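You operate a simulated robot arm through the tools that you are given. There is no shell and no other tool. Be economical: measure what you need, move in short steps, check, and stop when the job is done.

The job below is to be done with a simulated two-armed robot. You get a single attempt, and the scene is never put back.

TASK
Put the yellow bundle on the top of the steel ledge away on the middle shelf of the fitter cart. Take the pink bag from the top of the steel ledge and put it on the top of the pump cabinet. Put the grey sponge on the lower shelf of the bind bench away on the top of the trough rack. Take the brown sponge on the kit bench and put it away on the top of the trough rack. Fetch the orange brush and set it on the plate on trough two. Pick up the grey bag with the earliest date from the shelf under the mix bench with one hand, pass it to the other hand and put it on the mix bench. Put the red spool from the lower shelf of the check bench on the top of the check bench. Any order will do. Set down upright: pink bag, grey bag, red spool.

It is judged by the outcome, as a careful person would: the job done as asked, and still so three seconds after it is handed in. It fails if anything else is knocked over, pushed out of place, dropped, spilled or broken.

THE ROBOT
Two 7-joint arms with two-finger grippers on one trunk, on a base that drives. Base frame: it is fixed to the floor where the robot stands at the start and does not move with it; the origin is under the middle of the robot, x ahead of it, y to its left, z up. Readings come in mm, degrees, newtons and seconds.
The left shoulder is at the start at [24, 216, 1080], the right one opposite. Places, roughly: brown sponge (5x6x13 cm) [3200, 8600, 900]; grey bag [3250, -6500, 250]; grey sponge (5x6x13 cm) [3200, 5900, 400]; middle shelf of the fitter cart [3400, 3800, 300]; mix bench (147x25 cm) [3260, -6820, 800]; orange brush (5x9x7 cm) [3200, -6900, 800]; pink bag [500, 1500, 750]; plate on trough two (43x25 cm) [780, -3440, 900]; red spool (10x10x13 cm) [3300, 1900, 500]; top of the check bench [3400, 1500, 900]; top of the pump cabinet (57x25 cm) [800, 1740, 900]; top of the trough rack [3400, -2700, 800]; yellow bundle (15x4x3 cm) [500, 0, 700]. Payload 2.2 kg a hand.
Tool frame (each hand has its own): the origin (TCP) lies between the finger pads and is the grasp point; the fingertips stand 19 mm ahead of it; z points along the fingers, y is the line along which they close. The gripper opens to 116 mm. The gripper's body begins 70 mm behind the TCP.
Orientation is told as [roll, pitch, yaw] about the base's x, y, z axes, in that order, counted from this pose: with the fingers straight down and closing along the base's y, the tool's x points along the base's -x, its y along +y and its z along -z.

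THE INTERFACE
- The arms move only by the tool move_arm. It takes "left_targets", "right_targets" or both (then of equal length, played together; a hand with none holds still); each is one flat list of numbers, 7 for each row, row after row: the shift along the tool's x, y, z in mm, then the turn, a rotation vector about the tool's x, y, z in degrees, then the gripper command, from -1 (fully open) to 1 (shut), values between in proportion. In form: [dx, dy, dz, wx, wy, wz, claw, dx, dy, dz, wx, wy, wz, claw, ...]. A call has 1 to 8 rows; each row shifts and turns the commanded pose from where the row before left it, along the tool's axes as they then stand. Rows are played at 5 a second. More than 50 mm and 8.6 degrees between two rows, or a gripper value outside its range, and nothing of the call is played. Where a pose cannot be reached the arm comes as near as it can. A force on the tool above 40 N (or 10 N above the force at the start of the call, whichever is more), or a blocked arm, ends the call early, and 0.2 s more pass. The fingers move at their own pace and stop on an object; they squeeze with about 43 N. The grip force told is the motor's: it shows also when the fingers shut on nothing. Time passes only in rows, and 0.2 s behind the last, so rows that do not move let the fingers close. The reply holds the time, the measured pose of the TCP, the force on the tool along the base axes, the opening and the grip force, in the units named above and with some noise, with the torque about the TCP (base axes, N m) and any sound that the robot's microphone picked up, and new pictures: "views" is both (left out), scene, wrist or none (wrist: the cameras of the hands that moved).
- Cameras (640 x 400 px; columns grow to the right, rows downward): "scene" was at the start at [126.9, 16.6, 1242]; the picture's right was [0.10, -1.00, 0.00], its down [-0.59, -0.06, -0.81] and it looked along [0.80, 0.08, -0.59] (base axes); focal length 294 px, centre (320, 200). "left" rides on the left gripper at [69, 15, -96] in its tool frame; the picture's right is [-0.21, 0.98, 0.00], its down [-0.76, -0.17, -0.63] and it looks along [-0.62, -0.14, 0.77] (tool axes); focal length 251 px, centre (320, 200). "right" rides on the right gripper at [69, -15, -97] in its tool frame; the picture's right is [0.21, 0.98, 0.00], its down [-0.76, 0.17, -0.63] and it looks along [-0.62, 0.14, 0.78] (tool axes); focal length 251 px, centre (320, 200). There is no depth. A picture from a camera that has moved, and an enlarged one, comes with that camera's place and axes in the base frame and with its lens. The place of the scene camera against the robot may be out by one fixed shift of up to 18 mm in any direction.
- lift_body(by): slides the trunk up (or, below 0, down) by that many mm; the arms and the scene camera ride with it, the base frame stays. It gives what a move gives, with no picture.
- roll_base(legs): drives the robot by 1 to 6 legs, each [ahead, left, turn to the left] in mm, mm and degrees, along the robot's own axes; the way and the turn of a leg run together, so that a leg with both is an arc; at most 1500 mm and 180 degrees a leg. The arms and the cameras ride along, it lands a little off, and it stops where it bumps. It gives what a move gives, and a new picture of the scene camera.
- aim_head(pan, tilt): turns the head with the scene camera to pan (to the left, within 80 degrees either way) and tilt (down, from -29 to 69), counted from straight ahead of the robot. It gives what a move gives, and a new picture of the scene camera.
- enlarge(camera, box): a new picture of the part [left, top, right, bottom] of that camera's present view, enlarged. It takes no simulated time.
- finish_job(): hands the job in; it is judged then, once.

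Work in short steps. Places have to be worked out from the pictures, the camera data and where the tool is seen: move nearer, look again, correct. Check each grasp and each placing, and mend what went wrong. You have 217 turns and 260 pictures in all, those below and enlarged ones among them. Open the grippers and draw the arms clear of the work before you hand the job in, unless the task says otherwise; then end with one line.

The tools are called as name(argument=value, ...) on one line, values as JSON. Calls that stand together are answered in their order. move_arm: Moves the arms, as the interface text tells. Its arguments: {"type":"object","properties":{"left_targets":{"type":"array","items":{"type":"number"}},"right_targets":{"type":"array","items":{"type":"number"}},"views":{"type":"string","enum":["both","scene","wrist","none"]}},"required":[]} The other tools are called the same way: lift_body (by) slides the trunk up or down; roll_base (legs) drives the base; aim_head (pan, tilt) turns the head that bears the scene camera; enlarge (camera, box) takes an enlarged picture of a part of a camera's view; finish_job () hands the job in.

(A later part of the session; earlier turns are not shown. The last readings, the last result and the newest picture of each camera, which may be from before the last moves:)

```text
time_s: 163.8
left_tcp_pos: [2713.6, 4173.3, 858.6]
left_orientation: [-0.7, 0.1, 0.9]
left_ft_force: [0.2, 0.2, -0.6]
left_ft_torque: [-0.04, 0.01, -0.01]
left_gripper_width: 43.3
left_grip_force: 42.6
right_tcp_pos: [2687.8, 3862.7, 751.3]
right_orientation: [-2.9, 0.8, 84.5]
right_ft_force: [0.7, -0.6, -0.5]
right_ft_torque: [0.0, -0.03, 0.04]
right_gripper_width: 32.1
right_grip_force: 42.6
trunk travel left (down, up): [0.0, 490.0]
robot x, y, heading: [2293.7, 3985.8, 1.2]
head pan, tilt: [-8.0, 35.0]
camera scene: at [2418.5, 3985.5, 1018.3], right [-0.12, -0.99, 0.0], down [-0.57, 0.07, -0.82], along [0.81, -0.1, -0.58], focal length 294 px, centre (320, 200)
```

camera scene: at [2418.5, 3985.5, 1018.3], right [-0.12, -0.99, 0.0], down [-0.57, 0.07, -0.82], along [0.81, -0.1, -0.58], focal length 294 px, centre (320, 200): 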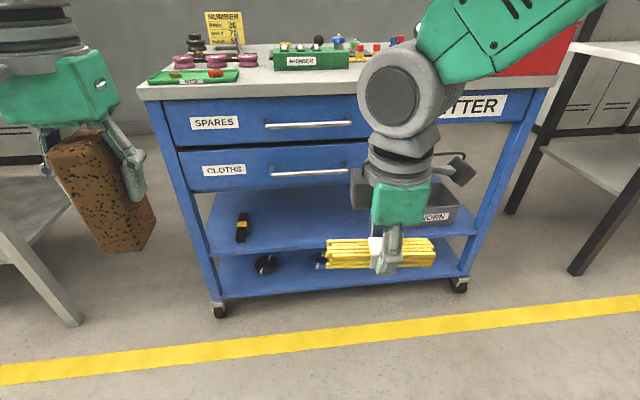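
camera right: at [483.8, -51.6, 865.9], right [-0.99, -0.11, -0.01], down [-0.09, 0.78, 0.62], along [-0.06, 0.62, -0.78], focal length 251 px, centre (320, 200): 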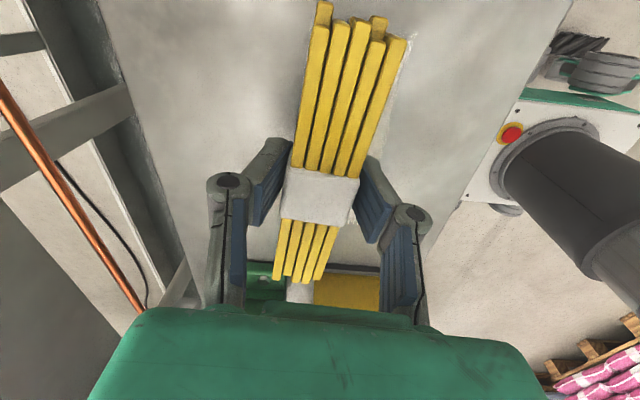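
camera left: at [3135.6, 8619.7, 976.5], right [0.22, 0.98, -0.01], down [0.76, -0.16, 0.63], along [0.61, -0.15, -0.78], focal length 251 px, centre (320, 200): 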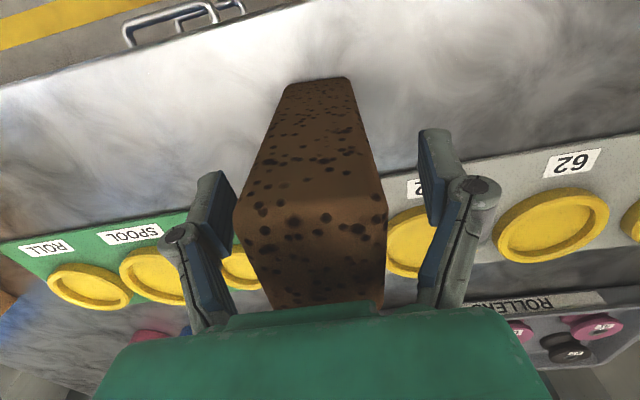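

Middle shelf ≈ z 325, front edge x≈3125, drawer bottom ≈580; free strip between the small black item (y≈4160) and the bin (y<3750), so I aim for y≈3940. I raise the left hand out of the way and tilt the right hand ~38° forward.

move_arm(left_targets=[20, 0, -30, 0, 0, 0, 1, 20, 0, -30, 0, 0, 0, 1, 20, 0, -30, 0, 0, 0, 1, 0, 0, -30, 0, 0, 0, 1, 0, 0, -30, 0, 0, 0, 1, 0, 0, -20, 0, 0, 0, 1], right_targets=[0, 0, 0, 0, 0, -5.5, 1, 0, 0, 0, 7, 0, 0, 1, 0, 0, 0, 7, 0, 0, 1, 0, 0, 0, 7, 0, 0, 1, 0, 0, 0, 7, 0, 0, 1, 0, 0, 0, 7, 0, 0, 1], views="none")

roll_base(legs=[[280, 80, -1.2]])

```text
time_s: 165.2
left_tcp_pos: [2656.1, 4177.7, 1031.9]
left_orientation: [-0.7, 0.0, 0.9]
left_ft_force: [0.7, 0.4, -0.3]
left_ft_torque: [0.05, -0.01, 0.03]
left_gripper_width: 43.1
left_grip_force: 43.2
right_tcp_pos: [2686.5, 3862.6, 750.1]
right_orientation: [-37.7, 1.1, 90.0]
right_ft_force: [-0.4, -0.4, 0.1]
right_ft_torque: [-0.01, 0.04, 0.02]
right_gripper_width: 32.1
right_grip_force: 43.2
trunk travel left (down, up): [0.0, 490.0]
robot x, y, heading: [2291.3, 3989.4, 1.4]
head pan, tilt: [-8.0, 35.0]
```

```text
time_s: 167.2
left_tcp_pos: [2946.2, 4248.8, 1030.8]
left_orientation: [-0.6, 0.1, -0.3]
left_ft_force: [0.3, -0.6, -1.3]
left_ft_torque: [-0.02, 0.05, -0.02]
left_gripper_width: 43.2
left_grip_force: 42.8
right_tcp_pos: [2971.4, 3933.6, 751.4]
right_orientation: [-37.7, 1.1, 88.8]
right_ft_force: [0.1, 0.1, -0.5]
right_ft_torque: [0.03, 0.02, -0.01]
right_gripper_width: 32.1
right_grip_force: 42.9
trunk travel left (down, up): [0.0, 490.0]
robot x, y, heading: [2578.7, 4069.7, -0.3]
head pan, tilt: [-8.0, 35.0]
camera scene: at [2704.7, 4063.2, 1018.2], right [-0.14, -0.99, 0.0], down [-0.57, 0.08, -0.82], along [0.81, -0.12, -0.58], focal length 294 px, centre (320, 200)
```

scene: 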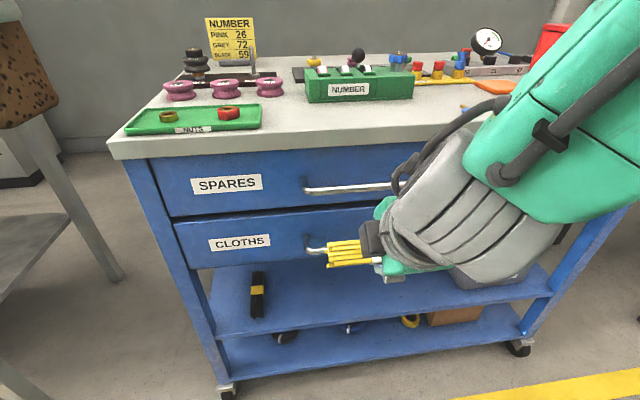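

The cart geometry agrees (shelf ≈330–337). I lower the right hand straight down in front of the cart.

move_arm(right_targets=[0, 27.7, 35.5, 0, 0, 0, 1, 0, 27.7, 35.5, 0, 0, 0, 1, 0, 27.7, 35.5, 0, 0, 0, 1, 0, 27.7, 35.5, 0, 0, 0, 1, 0, 27.7, 35.5, 0, 0, 0, 1, 0, 27.7, 35.5, 0, 0, 0, 1, 0, 27.7, 35.5, 0, 0, 0, 1], views="both")

```text
time_s: 168.8
left_tcp_pos: [2945.5, 4250.6, 1030.7]
left_orientation: [-0.7, 0.0, -0.4]
left_ft_force: [0.2, -0.3, -0.6]
left_ft_torque: [0.0, 0.0, 0.01]
left_gripper_width: 43.3
left_grip_force: 42.6
right_tcp_pos: [2967.7, 3926.9, 432.3]
right_orientation: [-37.8, 1.2, 88.8]
right_ft_force: [-0.5, -0.9, -0.7]
right_ft_torque: [0.0, -0.01, 0.02]
right_gripper_width: 32.1
right_grip_force: 43.1
trunk travel left (down, up): [0.0, 490.0]
robot x, y, heading: [2579.6, 4065.6, -0.0]
head pan, tilt: [-8.0, 35.0]
camera scene: at [2705.4, 4065.0, 1018.2], right [-0.14, -0.99, 0.0], down [-0.57, 0.08, -0.82], along [0.81, -0.12, -0.58], focal length 294 px, centre (320, 200)
camera right: at [2919.2, 3860.2, 518.8], right [-0.78, -0.21, -0.59], down [-0.5, 0.78, 0.38], along [0.38, 0.6, -0.71], focal length 251 px, centre (320, 200)
```

scene: 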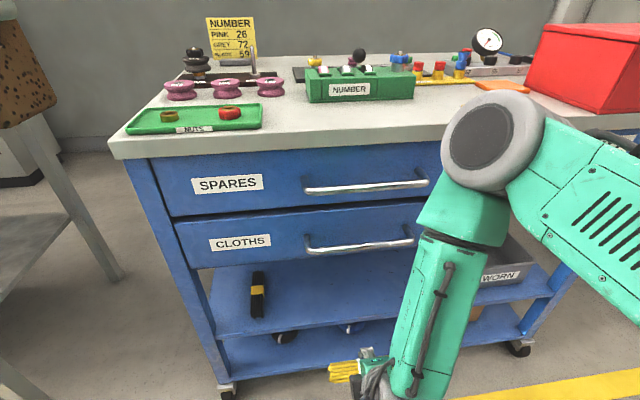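
right: 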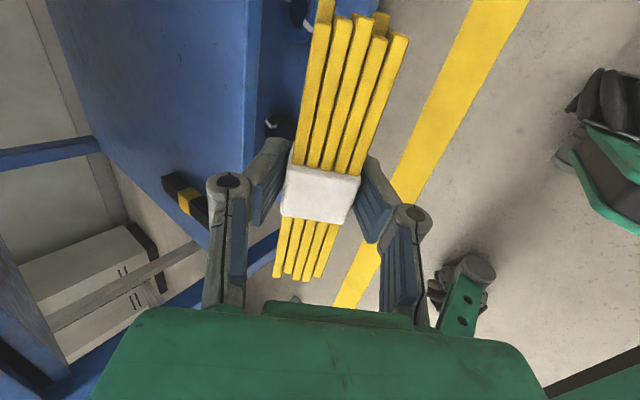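

Free space is ample. I extend the arm forward (not the base, to keep the forearm off the drawers), 185 mm, descending slightly.

move_arm(right_targets=[0, -34, 31, 0, 0, 0, 1, 0, -34, 31, 0, 0, 0, 1, 0, -34, 31, 0, 0, 0, 1, 0, -34, 31, 0, 0, 0, 1, 0, 0, 0, 0, 0, 0, 1], views="both")

```text
time_s: 170.0
left_tcp_pos: [2945.3, 4250.1, 1030.1]
left_orientation: [-0.7, 0.0, -0.2]
left_ft_force: [0.8, -1.5, -0.7]
left_ft_torque: [0.01, 0.0, 0.04]
left_gripper_width: 43.3
left_grip_force: 43.0
right_tcp_pos: [3150.9, 3924.2, 417.9]
right_orientation: [-37.8, 1.2, 88.8]
right_ft_force: [-0.6, 0.1, -0.5]
right_ft_torque: [0.0, -0.01, 0.02]
right_gripper_width: 31.9
right_grip_force: 42.2
trunk travel left (down, up): [0.0, 490.0]
robot x, y, heading: [2576.6, 4069.9, -0.1]
head pan, tilt: [-8.0, 35.0]
camera scene: at [2705.4, 4065.4, 1018.2], right [-0.14, -0.99, 0.0], down [-0.57, 0.08, -0.82], along [0.81, -0.12, -0.58], focal length 294 px, centre (320, 200)
camera right: at [3103.0, 3856.1, 505.9], right [-0.78, -0.21, -0.59], down [-0.5, 0.78, 0.38], along [0.38, 0.6, -0.71], focal length 251 px, centre (320, 200)
```

scene: 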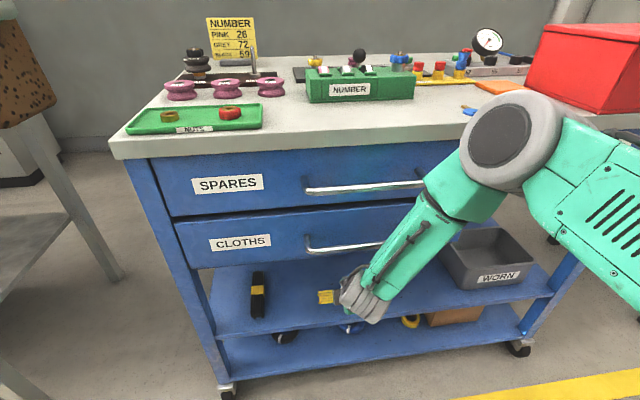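
right: 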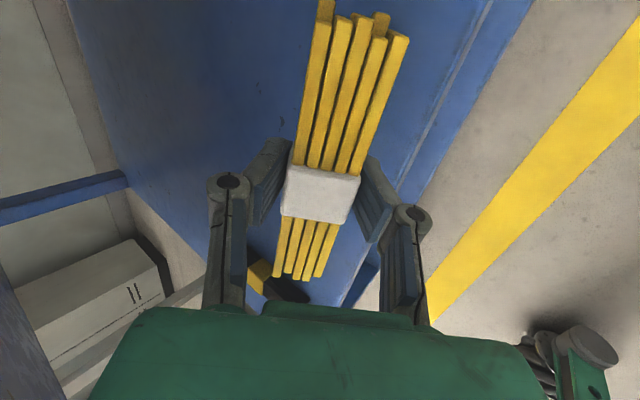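

Going well. 55 mm further in, then lower gently toward the shelf.

move_arm(right_targets=[0, -24, 20, 0, 0, 0, 1, 0, -22, 20, 0, 0, 0, 1, 0, 9, 12, 0, 0, 0, 1, 0, 9, 12, 0, 0, 0, 1, 0, 0, 0, 0, 0, 0, 1], views="wrist")

```text
time_s: 171.2
left_tcp_pos: [2931.8, 4251.8, 1037.8]
left_orientation: [-0.9, -0.8, -0.3]
left_ft_force: [0.3, 0.5, -0.7]
left_ft_torque: [0.02, 0.01, 0.0]
left_gripper_width: 43.2
left_grip_force: 42.7
right_tcp_pos: [3196.9, 3924.4, 390.1]
right_orientation: [-37.4, 1.4, 89.3]
right_ft_force: [1.1, 1.2, 0.1]
right_ft_torque: [-0.02, 0.0, 0.02]
right_gripper_width: 31.8
right_grip_force: 43.6
trunk travel left (down, up): [0.0, 490.0]
robot x, y, heading: [2576.1, 4071.9, -0.1]
head pan, tilt: [-8.0, 35.0]
camera right: at [3149.7, 3856.9, 476.9], right [-0.78, -0.22, -0.59], down [-0.51, 0.77, 0.38], along [0.37, 0.6, -0.71], focal length 251 px, centre (320, 200)
```

right: 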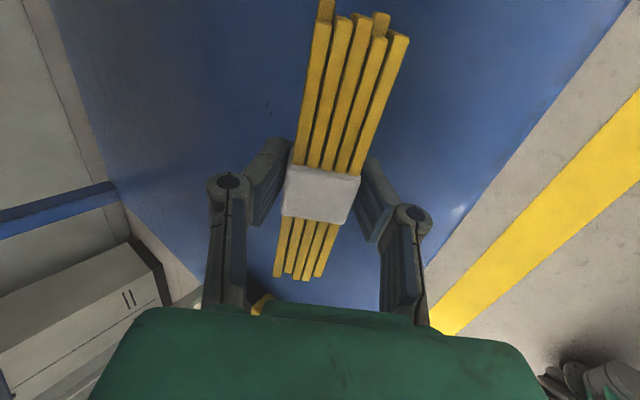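

The trunk tilted back slightly, so the forearm may be touching something. I look at the scene.

move_arm(right_targets=[0, 0, 0, 0, 0, 0, 1], views="scene")

```text
time_s: 171.6
left_tcp_pos: [2931.3, 4252.2, 1037.1]
left_orientation: [-0.8, -0.8, -0.4]
left_ft_force: [0.5, -0.5, 0.5]
left_ft_torque: [0.0, -0.03, 0.0]
left_gripper_width: 43.0
left_grip_force: 43.4
right_tcp_pos: [3196.5, 3924.9, 388.6]
right_orientation: [-37.3, 1.3, 89.3]
right_ft_force: [0.3, -0.6, 0.6]
right_ft_torque: [0.01, -0.02, 0.0]
right_gripper_width: 31.8
right_grip_force: 43.1
trunk travel left (down, up): [0.0, 490.0]
robot x, y, heading: [2579.0, 4071.9, -0.0]
head pan, tilt: [-8.0, 35.0]
camera scene: at [2685.7, 4065.9, 1021.4], right [-0.14, -0.99, 0.0], down [-0.55, 0.08, -0.83], along [0.82, -0.12, -0.56], focal length 294 px, centre (320, 200)
```

scene: 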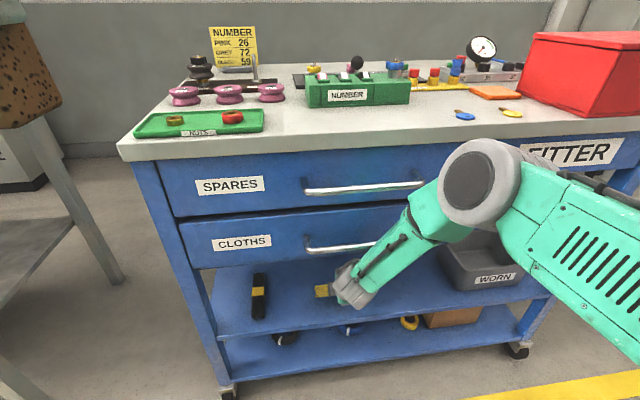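

The forearm is apparently against a drawer handle. I pull back 45 mm, and tilt the hand a further 16° so the forearm comes in lower and further from the drawers.

move_arm(right_targets=[0, 35.5, -27.7, 0, 0, 0, 1, 0, 0, 0, 8, 0, 0, 1, 0, 0, 0, 8, 0, 0, 1, 0, 0, 0, 0, 0, 0, 1, 0, 0, 0, 0, 0, 0, 1], views="scene")

```text
time_s: 172.8
left_tcp_pos: [2945.4, 4253.0, 1031.5]
left_orientation: [-0.7, 0.0, -0.2]
left_ft_force: [-0.4, -0.1, -0.4]
left_ft_torque: [0.0, 0.0, 0.01]
left_gripper_width: 43.3
left_grip_force: 43.0
right_tcp_pos: [3169.6, 3922.2, 388.8]
right_orientation: [-53.9, 1.1, 88.8]
right_ft_force: [0.1, -0.3, -0.6]
right_ft_torque: [0.02, 0.02, 0.01]
right_gripper_width: 32.2
right_grip_force: 43.4
trunk travel left (down, up): [0.0, 490.0]
robot x, y, heading: [2581.5, 4066.8, -0.2]
head pan, tilt: [-8.0, 35.0]
camera scene: at [2705.3, 4066.0, 1018.2], right [-0.14, -0.99, 0.0], down [-0.57, 0.08, -0.82], along [0.81, -0.12, -0.58], focal length 294 px, centre (320, 200)
```

scene: 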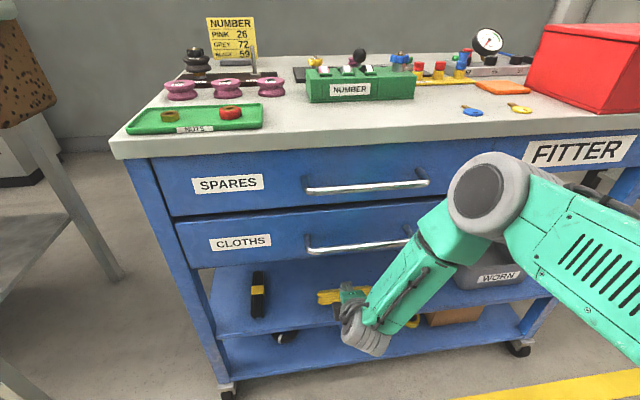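

Clear now; cart unmoved. Forward 25 mm, then down in small steps until light contact.

move_arm(right_targets=[0, -14.7, 20, 0, 0, 0, 1, 0, 8, 6, 0, 0, 0, 1, 0, 4, 3, 0, 0, 0, 1, 0, 3.2, 2.4, 0, 0, 0, 1, 0, 3.2, 2.4, 0, 0, 0, 1, 0, 0, 0, 0, 0, 0, 1], views="both")

```text
time_s: 174.1
left_tcp_pos: [2943.3, 4251.9, 1033.0]
left_orientation: [-0.7, -0.1, -0.3]
left_ft_force: [0.5, 0.0, -0.6]
left_ft_torque: [0.03, -0.01, 0.03]
left_gripper_width: 43.2
left_grip_force: 42.7
right_tcp_pos: [3195.7, 3924.3, 371.7]
right_orientation: [-54.6, 1.2, 88.6]
right_ft_force: [-11.7, -1.6, 21.2]
right_ft_torque: [0.14, 0.42, 0.13]
right_gripper_width: 31.9
right_grip_force: 43.0
trunk travel left (down, up): [0.0, 490.0]
robot x, y, heading: [2577.3, 4070.8, 0.0]
head pan, tilt: [-8.0, 35.0]
stopped in row 6 (right hand): the force on the tool passed its limit at 44 N (the readings are from after the stop); the commanded pose is now the measured one
camera scene: at [2702.6, 4065.8, 1018.8], right [-0.14, -0.99, 0.0], down [-0.57, 0.08, -0.82], along [0.81, -0.12, -0.57], focal length 294 px, centre (320, 200)
camera right: at [3124.1, 3856.6, 442.0], right [-0.57, -0.22, -0.79], down [-0.59, 0.78, 0.22], along [0.57, 0.59, -0.57], focal length 251 px, centre (320, 200)
```

scene: 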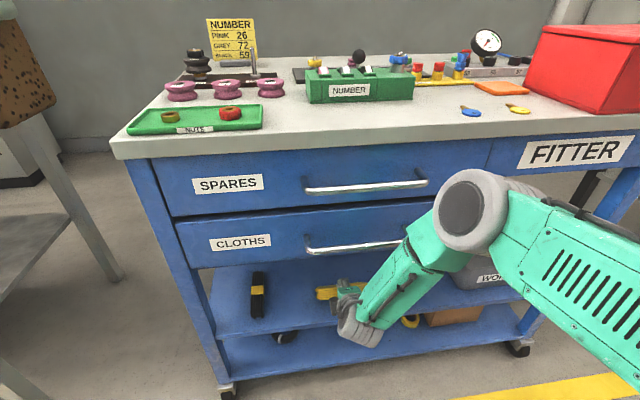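
right: 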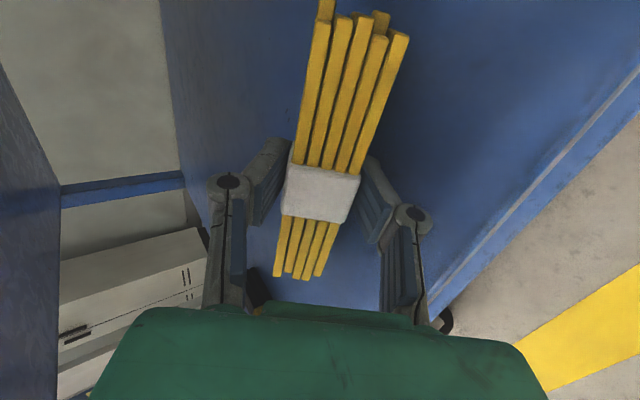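

Touching the shelf. I open gradually while lifting equally, so the bundle settles down rather than drops.

move_arm(right_targets=[0, -4, -3, 0, 0, 0, 0.2, 0, -4.9, -3.5, 0, 0, 0, -0.1, 0, -4.9, -3.5, 0, 0, 0, -0.38, 0, -5, -3.6, 0, 0, 0, -0.69, 0, -5.5, -4, 0, 0, 0, -1, 0, 0, 0, 0, 0, 0, -1], views="both")

```text
time_s: 175.5
left_tcp_pos: [2943.7, 4250.3, 1033.0]
left_orientation: [-0.6, -0.1, -0.4]
left_ft_force: [0.0, 0.2, -0.2]
left_ft_torque: [0.02, -0.01, 0.02]
left_gripper_width: 43.2
left_grip_force: 42.8
right_tcp_pos: [3195.3, 3921.7, 399.7]
right_orientation: [-54.4, 1.1, 88.7]
right_ft_force: [1.0, 1.1, 1.9]
right_ft_torque: [0.02, 0.0, 0.01]
right_gripper_width: 116.6
right_grip_force: 0.1
trunk travel left (down, up): [0.0, 490.0]
robot x, y, heading: [2577.9, 4070.7, -0.3]
head pan, tilt: [-8.0, 35.0]
camera scene: at [2705.1, 4065.5, 1018.3], right [-0.14, -0.99, 0.0], down [-0.57, 0.08, -0.82], along [0.81, -0.12, -0.58], focal length 294 px, centre (320, 200)
camera right: at [3123.1, 3855.4, 469.3], right [-0.58, -0.22, -0.79], down [-0.59, 0.78, 0.22], along [0.56, 0.59, -0.57], focal length 251 px, centre (320, 200)
```

scene: 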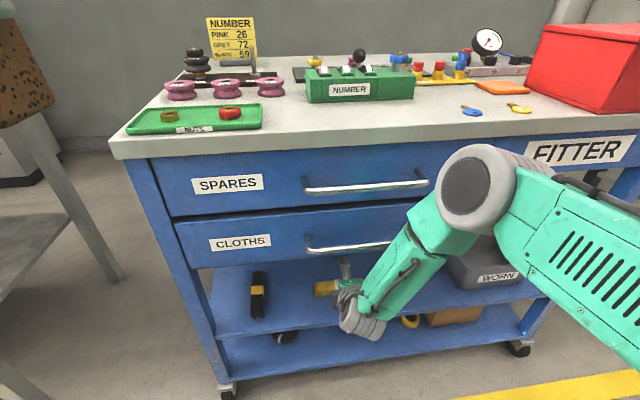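
right: 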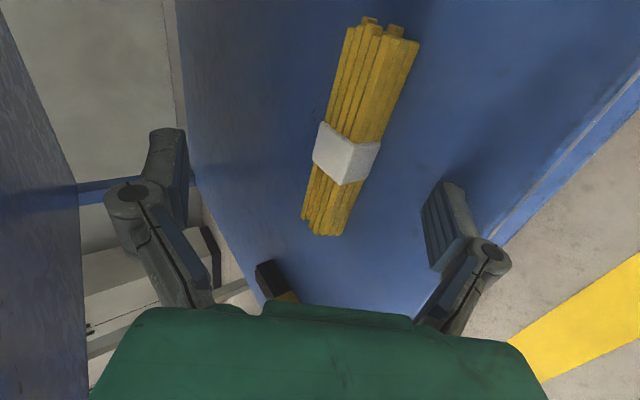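

The bundle lies on the middle shelf. I withdraw the hand straight back.

move_arm(right_targets=[0, 20, -36, 0, 0, 0, -1, 0, 24, -36, 0, 0, 0, -1, 0, 26, -36, 0, 0, 0, -1, 0, 26, -36, 0, 0, 0, -1, 0, 26, -36, 0, 0, 0, -1], views="none")

roll_base(legs=[[-350, 0, 0]])

```text
time_s: 176.7
left_tcp_pos: [2943.3, 4252.5, 1031.8]
left_orientation: [-0.7, -0.1, -0.3]
left_ft_force: [-0.1, -0.1, 0.1]
left_ft_torque: [-0.02, -0.01, 0.0]
left_gripper_width: 43.2
left_grip_force: 42.8
right_tcp_pos: [2975.0, 3927.0, 406.5]
right_orientation: [-54.3, 1.2, 88.7]
right_ft_force: [-0.4, 0.5, -1.3]
right_ft_torque: [0.0, 0.04, 0.03]
right_gripper_width: 115.8
right_grip_force: 0.0
trunk travel left (down, up): [0.0, 490.0]
robot x, y, heading: [2580.1, 4071.8, -0.4]
head pan, tilt: [-8.0, 35.0]
```

```text
time_s: 178.9
left_tcp_pos: [2597.7, 4254.3, 1031.4]
left_orientation: [-0.7, -0.1, 0.0]
left_ft_force: [0.3, 1.5, -0.3]
left_ft_torque: [0.02, -0.01, -0.03]
left_gripper_width: 43.4
left_grip_force: 42.5
right_tcp_pos: [2631.6, 3929.9, 406.8]
right_orientation: [-54.5, 1.2, 89.1]
right_ft_force: [-0.4, 0.8, 0.8]
right_ft_torque: [-0.02, 0.05, 0.01]
right_gripper_width: 116.1
right_grip_force: 0.0
trunk travel left (down, up): [0.0, 490.0]
robot x, y, heading: [2237.1, 4072.1, 0.4]
head pan, tilt: [-8.0, 35.0]
camera scene: at [2359.4, 4066.7, 1018.4], right [-0.14, -0.99, 0.0], down [-0.57, 0.08, -0.82], along [0.81, -0.11, -0.58], focal length 294 px, centre (320, 200)
```

scene: 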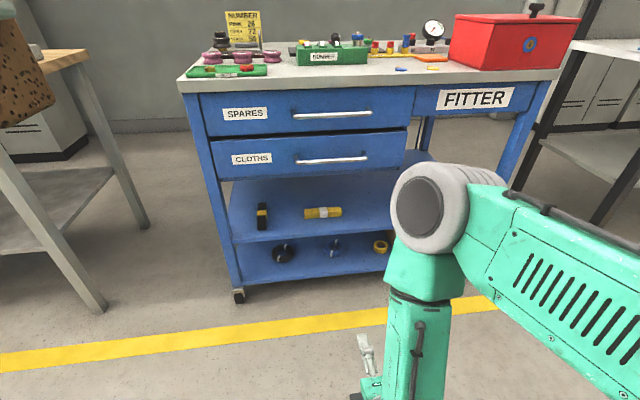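

Bundle placed. Now the grey sponge on the bind bench's lower shelf: I strafe left to y≈6050.

roll_base(legs=[[0, 1000, 0], [-50, 960, 0]])

aim_head(pan=-5, tilt=30)

```text
time_s: 188.6
left_tcp_pos: [2566.5, 6187.3, 1033.1]
left_orientation: [-0.5, -0.3, -0.9]
left_ft_force: [0.2, -0.1, -1.0]
left_ft_torque: [-0.01, 0.01, -0.01]
left_gripper_width: 43.3
left_grip_force: 43.3
right_tcp_pos: [2595.2, 5865.4, 405.7]
right_orientation: [-54.5, 1.0, 88.1]
right_ft_force: [-0.8, 0.6, -0.2]
right_ft_torque: [0.02, 0.01, -0.04]
right_gripper_width: 115.9
right_grip_force: 0.1
trunk travel left (down, up): [0.0, 490.0]
robot x, y, heading: [2201.9, 6012.4, -0.8]
head pan, tilt: [-8.0, 35.0]
camera scene: at [2327.9, 6004.4, 1018.3], right [-0.15, -0.99, 0.0], down [-0.57, 0.09, -0.82], along [0.81, -0.12, -0.58], focal length 294 px, centre (320, 200)
```

scene: 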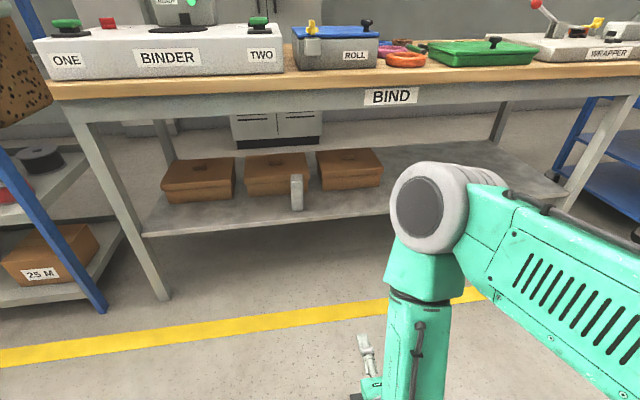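

```text
time_s: 189.3
left_tcp_pos: [2563.3, 6189.1, 1034.7]
left_orientation: [-0.6, -0.3, -0.8]
left_ft_force: [0.2, 0.1, 0.0]
left_ft_torque: [0.01, 0.03, -0.01]
left_gripper_width: 43.3
left_grip_force: 42.6
right_tcp_pos: [2595.4, 5863.8, 406.9]
right_orientation: [-54.5, 1.1, 88.1]
right_ft_force: [0.5, -0.7, 0.2]
right_ft_torque: [0.04, 0.01, 0.01]
right_gripper_width: 116.0
right_grip_force: 0.0
trunk travel left (down, up): [0.0, 490.0]
robot x, y, heading: [2205.3, 6008.8, -1.0]
head pan, tilt: [-5.0, 30.0]
camera scene: at [2330.8, 6009.9, 1026.1], right [-0.1, -0.99, 0.0], down [-0.5, 0.05, -0.86], along [0.86, -0.09, -0.5], focal length 294 px, centre (320, 200)
```

scene: 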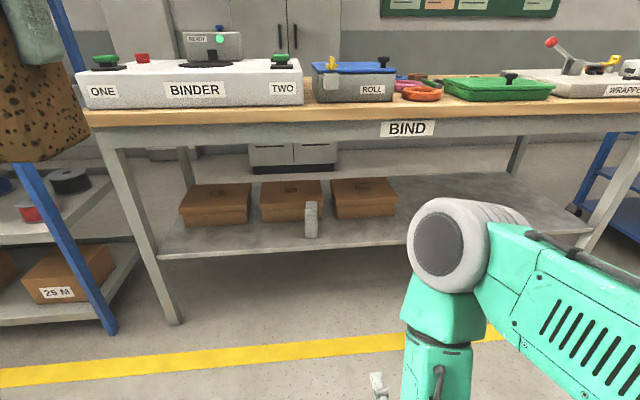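

The grey sponge stands on the lower shelf at about [3208, 5950], z 355–485, near the front edge. I turn the right hand 90° about its axis so the fingers close along y.

move_arm(right_targets=[0, 0, 0, 0, 0, 8.5, -1, 0, 0, 0, 0, 0, 8.5, -1, 0, 0, 0, 0, 0, 8.5, -1, 0, 0, 0, 0, 0, 8.5, -1, 0, 0, 0, 0, 0, 8.5, -1, 0, 0, 0, 0, 0, 8.5, -1, 0, 0, 0, 0, 0, 8.5, -1, 0, 0, 0, 0, 0, 8.5, -1], views="none")

move_arm(right_targets=[0, 0, 0, 0, 0, 8.5, -0.7, 0, 0, 0, 0, 0, 8.5, -0.7, 0, 0, 0, 0, 0, 4, -0.7, 0, 0, 0, 0, 0, 0, -0.7], views="wrist")

```text
time_s: 191.1
left_tcp_pos: [2563.6, 6191.5, 1034.2]
left_orientation: [-0.7, -0.3, -0.8]
left_ft_force: [0.0, -0.1, -1.4]
left_ft_torque: [-0.01, -0.04, -0.02]
left_gripper_width: 43.4
left_grip_force: 43.2
right_tcp_pos: [2596.0, 5867.2, 407.8]
right_orientation: [-29.0, -48.4, 34.0]
right_ft_force: [0.7, 0.1, 0.7]
right_ft_torque: [0.03, 0.02, -0.02]
right_gripper_width: 115.9
right_grip_force: 0.1
trunk travel left (down, up): [0.0, 490.0]
robot x, y, heading: [2203.0, 6014.0, -0.6]
head pan, tilt: [-5.0, 30.0]
```

```text
time_s: 192.1
left_tcp_pos: [2564.9, 6190.9, 1034.2]
left_orientation: [-0.7, -0.3, -0.9]
left_ft_force: [1.4, -0.6, -1.0]
left_ft_torque: [-0.02, 0.0, -0.01]
left_gripper_width: 43.2
left_grip_force: 43.4
right_tcp_pos: [2595.5, 5867.1, 408.5]
right_orientation: [-3.4, -54.5, 1.4]
right_ft_force: [0.1, 0.0, -0.4]
right_ft_torque: [0.02, 0.01, -0.03]
right_gripper_width: 98.6
right_grip_force: 0.1
trunk travel left (down, up): [0.0, 490.0]
robot x, y, heading: [2202.8, 6011.2, -0.8]
head pan, tilt: [-5.0, 30.0]
camera right: at [2476.4, 5853.3, 408.3], right [-0.1, 0.97, -0.21], down [-0.07, 0.2, 0.98], along [0.99, 0.11, 0.05], focal length 251 px, centre (320, 200)
```

right: 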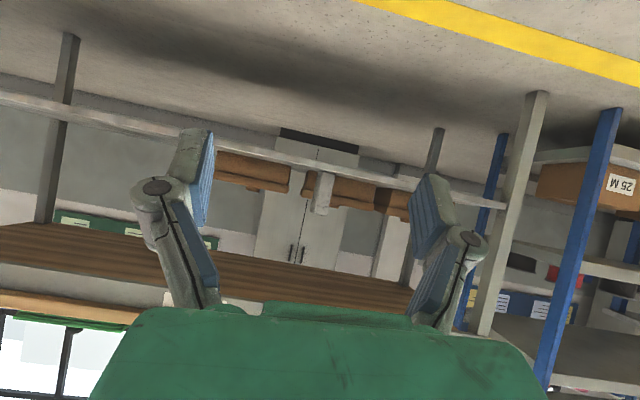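

The wrist view puts the sponge at y≈5943, centre z≈423. I drive up to the bench and fix the small roll.

roll_base(legs=[[400, 75, 0.8]])

move_arm(right_targets=[0, 0, 0, -3.4, 0, 0, -0.8, -10, 0, -14, 0, 0, 0, -0.8, 0, 0, 0, 0, 0, 0, -0.8, 0, 0, 0, 0, 0, 0, -0.8], views="wrist")

```text
time_s: 194.6
left_tcp_pos: [2961.3, 6271.7, 1034.3]
left_orientation: [-0.6, -0.2, 0.3]
left_ft_force: [0.4, 0.7, -0.4]
left_ft_torque: [-0.01, 0.01, 0.02]
left_gripper_width: 43.6
left_grip_force: 43.3
right_tcp_pos: [2997.2, 5949.6, 408.9]
right_orientation: [-3.4, -54.4, 2.5]
right_ft_force: [-0.4, 0.2, 1.1]
right_ft_torque: [0.04, 0.03, 0.03]
right_gripper_width: 98.5
right_grip_force: 0.1
trunk travel left (down, up): [0.0, 490.0]
robot x, y, heading: [2604.8, 6088.3, 0.3]
head pan, tilt: [-5.0, 30.0]
camera scene: at [2731.6, 6089.3, 1026.0], right [-0.08, -1.0, 0.0], down [-0.5, 0.04, -0.86], along [0.86, -0.07, -0.5], focal length 294 px, centre (320, 200)
```

scene: 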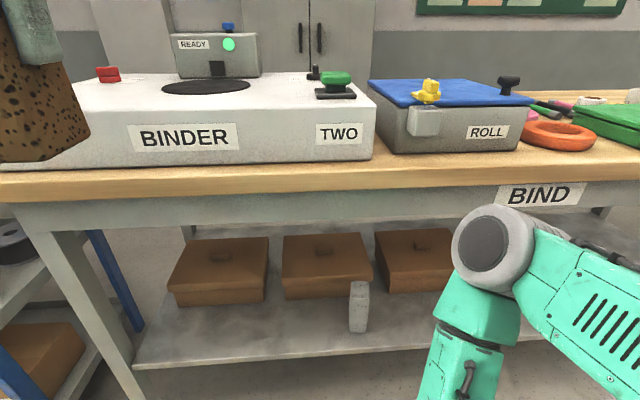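

```text
time_s: 195.6
left_tcp_pos: [2958.8, 6274.1, 1034.8]
left_orientation: [-0.6, -0.5, 0.2]
left_ft_force: [0.4, 0.3, 0.3]
left_ft_torque: [0.01, 0.01, 0.0]
left_gripper_width: 43.4
left_grip_force: 43.0
right_tcp_pos: [2991.9, 5948.7, 427.1]
right_orientation: [-0.1, -54.7, 2.6]
right_ft_force: [0.2, 0.4, 0.4]
right_ft_torque: [-0.01, 0.0, -0.05]
right_gripper_width: 104.2
right_grip_force: 0.1
trunk travel left (down, up): [0.0, 490.0]
robot x, y, heading: [2604.2, 6086.0, 0.5]
head pan, tilt: [-5.0, 30.0]
camera right: at [2874.1, 5927.4, 425.7], right [-0.17, 0.97, -0.18], down [-0.08, 0.16, 0.98], along [0.98, 0.18, 0.05], focal length 251 px, centre (320, 200)
```

right: 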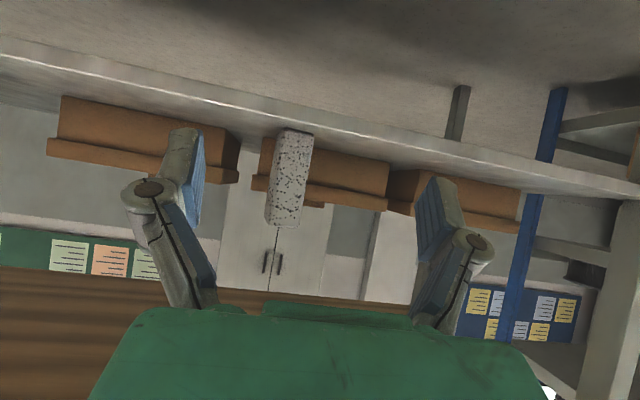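

Sponge at about [3208, 5946]. I advance 180 mm horizontally toward it with open fingers.

move_arm(right_targets=[-28, -2, 35, 0, 0, 0, -0.8, -28, -2, 35, 0, 0, 0, -0.8, -28, -2, 35, 0, 0, 0, -0.8, -28, -2, 35, 0, 0, 0, -0.8, 0, 0, 0, 0, 0, 0, -0.8, 0, 0, 0, 0, 0, 0, -0.8], views="both")

```text
time_s: 197.0
left_tcp_pos: [2957.8, 6273.1, 1034.0]
left_orientation: [-0.7, -0.5, 0.2]
left_ft_force: [-0.4, 0.1, 0.1]
left_ft_torque: [-0.04, 0.03, -0.01]
left_gripper_width: 43.6
left_grip_force: 42.8
right_tcp_pos: [3170.3, 5944.7, 437.3]
right_orientation: [-0.1, -54.5, 2.6]
right_ft_force: [0.1, 0.3, 0.5]
right_ft_torque: [0.0, -0.01, -0.03]
right_gripper_width: 104.3
right_grip_force: 0.1
trunk travel left (down, up): [0.0, 490.0]
robot x, y, heading: [2602.0, 6088.8, 0.5]
head pan, tilt: [-5.0, 30.0]
camera scene: at [2731.6, 6090.1, 1026.0], right [-0.08, -1.0, 0.0], down [-0.5, 0.04, -0.86], along [0.86, -0.07, -0.5], focal length 294 px, centre (320, 200)
camera right: at [3052.3, 5922.8, 436.2], right [-0.17, 0.97, -0.18], down [-0.08, 0.16, 0.98], along [0.98, 0.18, 0.05], focal length 251 px, centre (320, 200)
```

scene: 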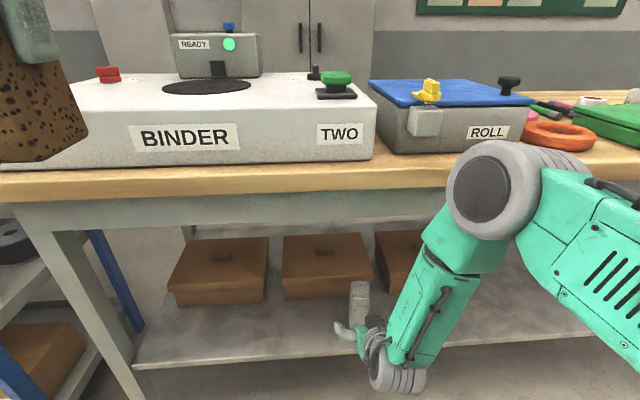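
right: 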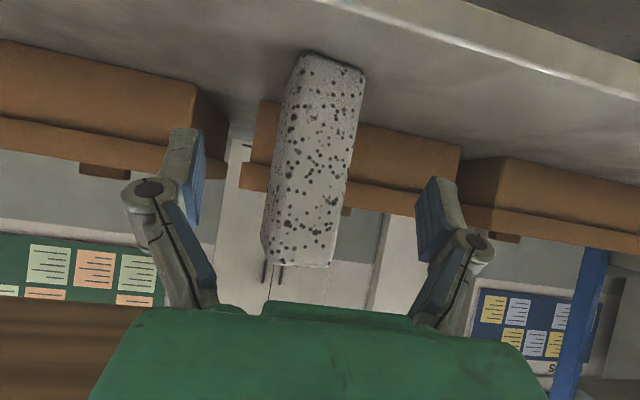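

Centred. 40 mm further, then close.

move_arm(right_targets=[-12, -2, 16, 0, 0, 0, -0.8, -12, -2, 16, 0, 0, 0, -0.8, 0, 0, 0, 0, 0, 0, -0.8, 0, 0, 0, 0, 0, 0, 1, 0, 0, 0, 0, 0, 0, 1, 0, 0, 0, 0, 0, 0, 1], views="wrist")

```text
time_s: 198.4
left_tcp_pos: [2959.1, 6273.0, 1034.3]
left_orientation: [-0.7, -0.5, 0.2]
left_ft_force: [0.9, 0.4, -0.5]
left_ft_torque: [0.01, 0.01, 0.0]
left_gripper_width: 43.1
left_grip_force: 43.2
right_tcp_pos: [3212.1, 5945.3, 438.7]
right_orientation: [-0.1, -54.7, 2.7]
right_ft_force: [1.1, 0.5, 2.3]
right_ft_torque: [0.19, -0.05, -0.04]
right_gripper_width: 44.2
right_grip_force: 42.3
trunk travel left (down, up): [0.0, 490.0]
robot x, y, heading: [2601.0, 6089.0, 0.6]
head pan, tilt: [-5.0, 30.0]
camera right: at [3094.0, 5924.5, 437.3], right [-0.17, 0.97, -0.18], down [-0.09, 0.16, 0.98], along [0.98, 0.18, 0.06], focal length 251 px, centre (320, 200)
```

right: 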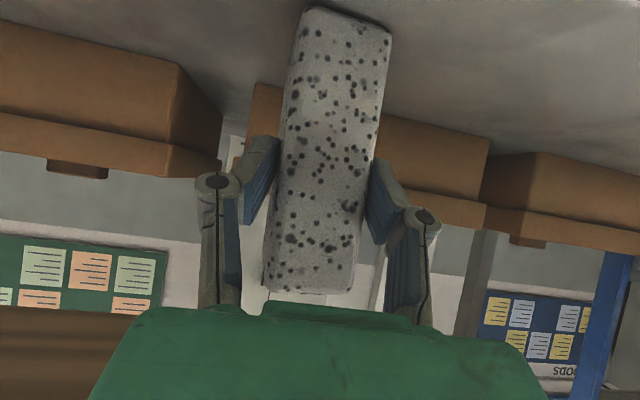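

Gripped at 44 mm. Lift 25 mm, then withdraw toward the aisle.

move_arm(right_targets=[-12, 0, -8, 0, 0, 0, 1, -12, 0, -8, 0, 0, 0, 1, 26, 2, -37, 0, 0, 0, 1, 26, 2, -37, 0, 0, 0, 1, 26, 2, -37, 0, 0, 0, 1, 26, 2, -37, 0, 0, 0, 1, 26, 2, -37, 0, 0, 0, 1], views="none")

roll_base(legs=[[-450, 0, 0]])

```text
time_s: 200.0
left_tcp_pos: [2959.0, 6272.4, 1034.6]
left_orientation: [-0.7, -0.6, 0.2]
left_ft_force: [-0.1, -0.5, -0.3]
left_ft_torque: [-0.01, 0.0, -0.02]
left_gripper_width: 43.3
left_grip_force: 43.4
right_tcp_pos: [2985.1, 5945.8, 463.4]
right_orientation: [-0.2, -54.7, 2.7]
right_ft_force: [0.3, 0.5, -0.7]
right_ft_torque: [0.03, 0.04, 0.01]
right_gripper_width: 44.0
right_grip_force: 43.1
trunk travel left (down, up): [0.0, 490.0]
robot x, y, heading: [2602.2, 6088.9, 0.4]
head pan, tilt: [-5.0, 30.0]
```

```text
time_s: 202.7
left_tcp_pos: [2521.3, 6267.2, 1035.1]
left_orientation: [-0.6, -0.6, -0.6]
left_ft_force: [0.1, 0.2, 0.7]
left_ft_torque: [0.01, 0.0, 0.01]
left_gripper_width: 43.2
left_grip_force: 43.4
right_tcp_pos: [2544.9, 5940.3, 463.3]
right_orientation: [-0.1, -54.6, 1.7]
right_ft_force: [1.0, 0.6, 0.2]
right_ft_torque: [0.03, 0.02, -0.03]
right_gripper_width: 43.7
right_grip_force: 43.1
trunk travel left (down, up): [0.0, 490.0]
robot x, y, heading: [2164.3, 6089.4, -0.3]
head pan, tilt: [-5.0, 30.0]
camera scene: at [2291.9, 6088.2, 1026.2], right [-0.09, -1.0, 0.0], down [-0.5, 0.05, -0.86], along [0.86, -0.08, -0.5], focal length 294 px, centre (320, 200)
```

scene: 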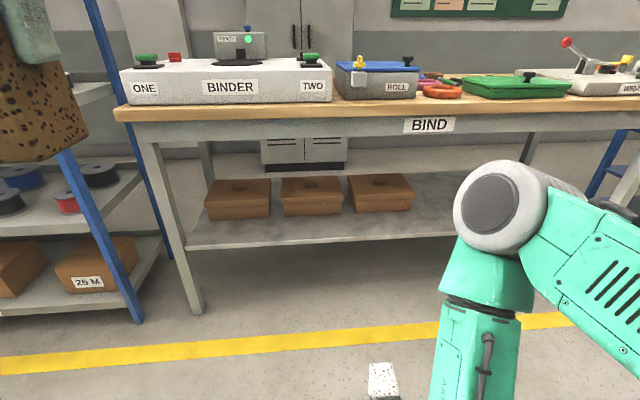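

Both sponges are in hand. I raise the trunk again and look down the aisle to the right (−y) before travelling.

lift_body(by=225)

aim_head(pan=-75, tilt=12)

```text
time_s: 205.1
left_tcp_pos: [2519.7, 6268.9, 1261.1]
left_orientation: [-0.6, -0.6, -0.6]
left_ft_force: [0.3, 0.1, -1.3]
left_ft_torque: [-0.06, 0.02, 0.02]
left_gripper_width: 43.3
left_grip_force: 43.0
right_tcp_pos: [2545.7, 5940.4, 689.6]
right_orientation: [-0.1, -54.7, 1.7]
right_ft_force: [0.7, 0.4, -1.2]
right_ft_torque: [0.01, -0.01, 0.02]
right_gripper_width: 43.4
right_grip_force: 43.4
trunk travel left (down, up): [-225.0, 265.0]
robot x, y, heading: [2163.8, 6087.8, -0.5]
head pan, tilt: [-5.0, 30.0]
```

```text
time_s: 206.5
left_tcp_pos: [2520.5, 6268.5, 1260.8]
left_orientation: [-0.7, -0.5, -0.6]
left_ft_force: [0.0, -0.4, -0.8]
left_ft_torque: [-0.01, 0.0, 0.01]
left_gripper_width: 43.0
left_grip_force: 43.1
right_tcp_pos: [2545.9, 5940.9, 689.7]
right_orientation: [0.0, -54.7, 1.7]
right_ft_force: [-0.4, -0.2, -0.3]
right_ft_torque: [0.02, 0.02, -0.02]
right_gripper_width: 43.5
right_grip_force: 42.6
trunk travel left (down, up): [-225.0, 265.0]
robot x, y, heading: [2166.5, 6090.9, -0.6]
head pan, tilt: [-75.0, 12.0]
camera scene: at [2226.7, 6006.7, 1280.4], right [-0.97, -0.25, 0.0], down [-0.06, 0.2, -0.98], along [0.25, -0.95, -0.21], focal length 294 px, centre (320, 200)
```

scene: 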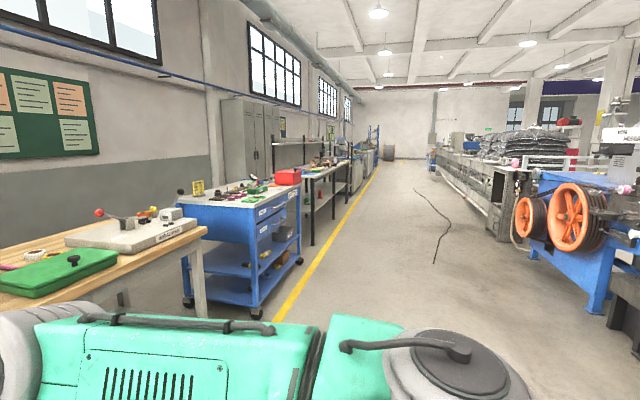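

The aisle is clear; a cable/crack lies at x≈1650–1790, so I keep x≈2300. Driving to y≈−2600.

roll_base(legs=[[130, -1500, 0.5], [0, -1500, 0], [0, -1500, 0], [0, -1500, 0]])

```text
refused: leg 1 is longer than a leg can be; nothing moved
```

Shorter first leg.

roll_base(legs=[[130, -1400, 0.5], [0, -1500, 0], [0, -1500, 0], [0, -1500, 0]])

```text
time_s: 234.6
left_tcp_pos: [2792.3, 381.7, 1259.5]
left_orientation: [-0.5, -0.6, 2.4]
left_ft_force: [0.4, 0.5, 0.2]
left_ft_torque: [-0.01, 0.01, -0.01]
left_gripper_width: 43.3
left_grip_force: 43.4
right_tcp_pos: [2836.0, 55.3, 689.8]
right_orientation: [-0.1, -54.7, 4.8]
right_ft_force: [0.3, 0.6, -1.3]
right_ft_torque: [-0.02, -0.01, 0.01]
right_gripper_width: 43.4
right_grip_force: 42.8
trunk travel left (down, up): [-225.0, 265.0]
robot x, y, heading: [2449.8, 182.9, 2.5]
head pan, tilt: [-75.0, 12.0]
camera scene: at [2513.4, 105.0, 1280.4], right [-0.95, -0.3, 0.0], down [-0.07, 0.2, -0.98], along [0.3, -0.93, -0.21], focal length 294 px, centre (320, 200)
```

scene: 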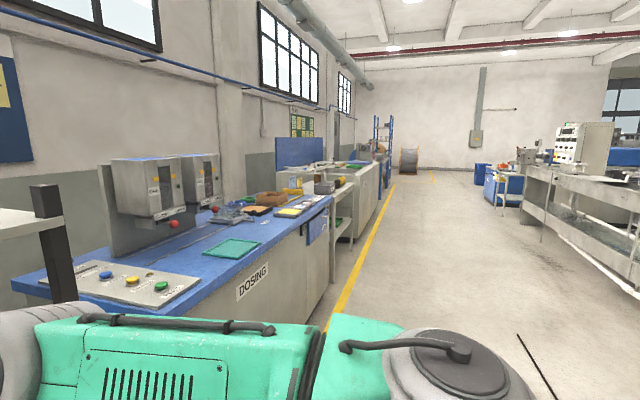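

Drifted to x=2450; I correct and go on to y≈−2450.

roll_base(legs=[[-150, -100, -2.5], [-100, -1300, 0], [0, -1230, 0]])

aim_head(pan=-20, tilt=18)

```text
time_s: 248.1
left_tcp_pos: [2579.9, -2255.3, 1260.2]
left_orientation: [-0.7, -0.5, 1.3]
left_ft_force: [-0.1, 1.1, -1.4]
left_ft_torque: [0.0, -0.02, -0.02]
left_gripper_width: 43.3
left_grip_force: 42.8
right_tcp_pos: [2614.9, -2584.1, 689.5]
right_orientation: [-0.3, -54.9, 3.7]
right_ft_force: [0.1, -0.2, 0.0]
right_ft_torque: [-0.03, 0.01, 0.0]
right_gripper_width: 43.3
right_grip_force: 43.0
trunk travel left (down, up): [-225.0, 265.0]
robot x, y, heading: [2232.2, -2447.3, 1.6]
head pan, tilt: [-75.0, 12.0]
camera scene: at [2295.9, -2526.0, 1280.6], right [-0.96, -0.28, 0.0], down [-0.06, 0.2, -0.98], along [0.28, -0.94, -0.21], focal length 294 px, centre (320, 200)
```

scene: 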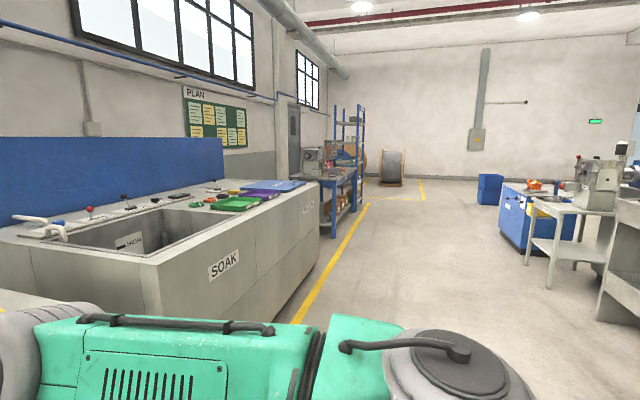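

```text
time_s: 249.3
left_tcp_pos: [2577.5, -2256.2, 1259.8]
left_orientation: [-0.7, -0.3, 1.2]
left_ft_force: [-0.2, -0.3, 0.0]
left_ft_torque: [-0.03, 0.02, -0.01]
left_gripper_width: 43.2
left_grip_force: 43.2
right_tcp_pos: [2613.5, -2584.1, 691.2]
right_orientation: [-0.1, -55.0, 3.6]
right_ft_force: [1.1, -0.3, -1.0]
right_ft_torque: [0.01, 0.01, 0.0]
right_gripper_width: 43.4
right_grip_force: 43.4
trunk travel left (down, up): [-225.0, 265.0]
robot x, y, heading: [2232.2, -2445.8, 1.4]
head pan, tilt: [-20.0, 18.0]
camera scene: at [2358.1, -2468.4, 1270.4], right [-0.32, -0.95, 0.0], down [-0.3, 0.1, -0.95], along [0.9, -0.3, -0.31], focal length 294 px, centre (320, 200)
```

scene: 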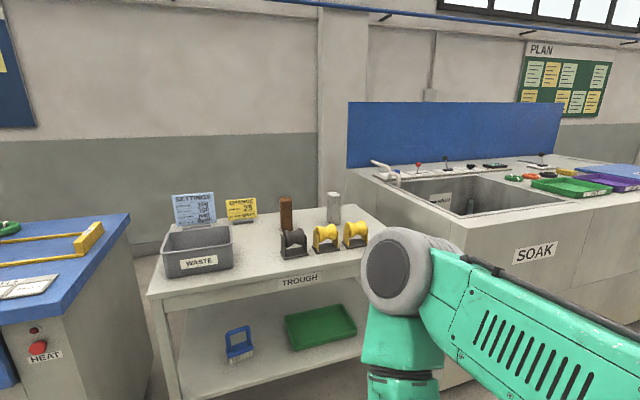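

The trough rack is between HEAT and SOAK. I enlarge its top to find free spots.

enlarge(camera="scene", box=[130, 170, 410, 345])

```text
2.29 times, centred on (270, 258) of scene
camera zoom: at [2358.1, -2468.4, 1270.4], right [-0.32, -0.95, 0.0], down [-0.3, 0.1, -0.95], along [0.9, -0.3, -0.31], focal length 672 px, centre (434, 69)
```

zoom: 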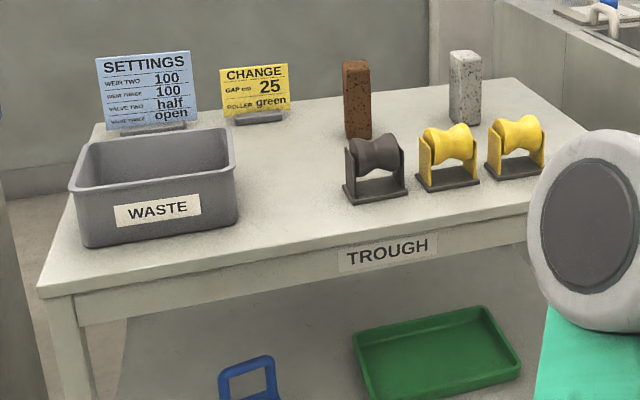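

There's a free gap between the waste bin and the black roller (y≈−2545). I drive closer for accurate measuring.

roll_base(legs=[[250, 45, -1.5]])

aim_head(pan=0, tilt=32)

```text
time_s: 251.1
left_tcp_pos: [2827.9, -2220.8, 1259.8]
left_orientation: [-0.5, -0.3, 0.0]
left_ft_force: [0.5, -0.1, -0.9]
left_ft_torque: [0.04, 0.04, 0.01]
left_gripper_width: 43.4
left_grip_force: 42.6
right_tcp_pos: [2855.7, -2546.8, 691.4]
right_orientation: [0.0, -54.8, 2.2]
right_ft_force: [-1.0, -0.3, -0.1]
right_ft_torque: [0.01, -0.01, 0.01]
right_gripper_width: 43.3
right_grip_force: 42.6
trunk travel left (down, up): [-225.0, 265.0]
robot x, y, heading: [2475.2, -2403.1, 0.0]
head pan, tilt: [-20.0, 18.0]
camera scene: at [2603.1, -2425.3, 1270.4], right [-0.34, -0.94, 0.0], down [-0.29, 0.11, -0.95], along [0.89, -0.32, -0.31], focal length 294 px, centre (320, 200)
```

scene: 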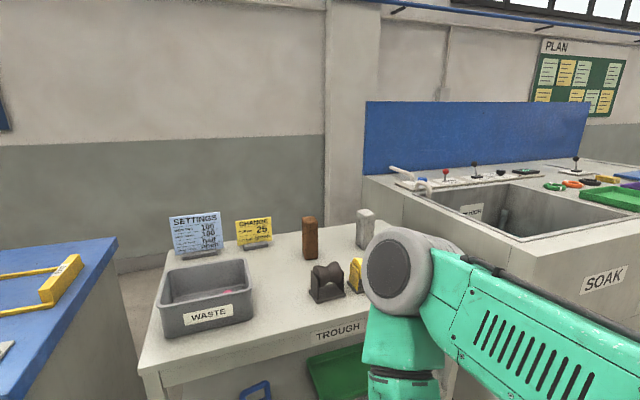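

```text
time_s: 252.0
left_tcp_pos: [2826.5, -2219.3, 1259.0]
left_orientation: [-0.6, -0.1, -0.2]
left_ft_force: [-0.6, -0.5, 0.5]
left_ft_torque: [0.01, 0.04, 0.0]
left_gripper_width: 43.4
left_grip_force: 42.5
right_tcp_pos: [2854.8, -2545.9, 690.7]
right_orientation: [-0.1, -55.0, 2.4]
right_ft_force: [-0.4, -0.7, -0.1]
right_ft_torque: [-0.01, 0.0, 0.01]
right_gripper_width: 43.2
right_grip_force: 43.0
trunk travel left (down, up): [-225.0, 265.0]
robot x, y, heading: [2478.5, -2402.0, 0.2]
head pan, tilt: [0.0, 32.0]
camera scene: at [2604.3, -2392.0, 1248.0], right [0.0, -1.0, 0.0], down [-0.53, 0.0, -0.85], along [0.85, 0.0, -0.53], focal length 294 px, centre (320, 200)
```

scene: 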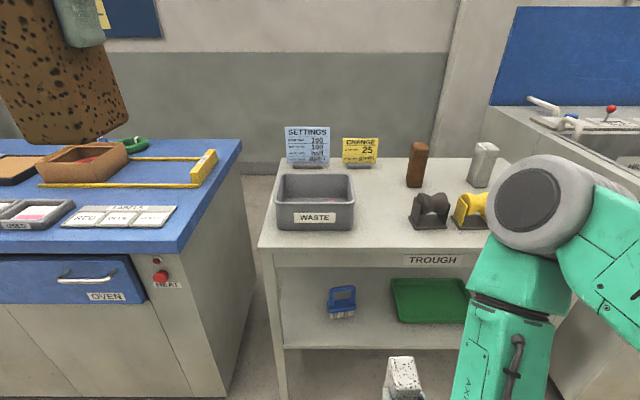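

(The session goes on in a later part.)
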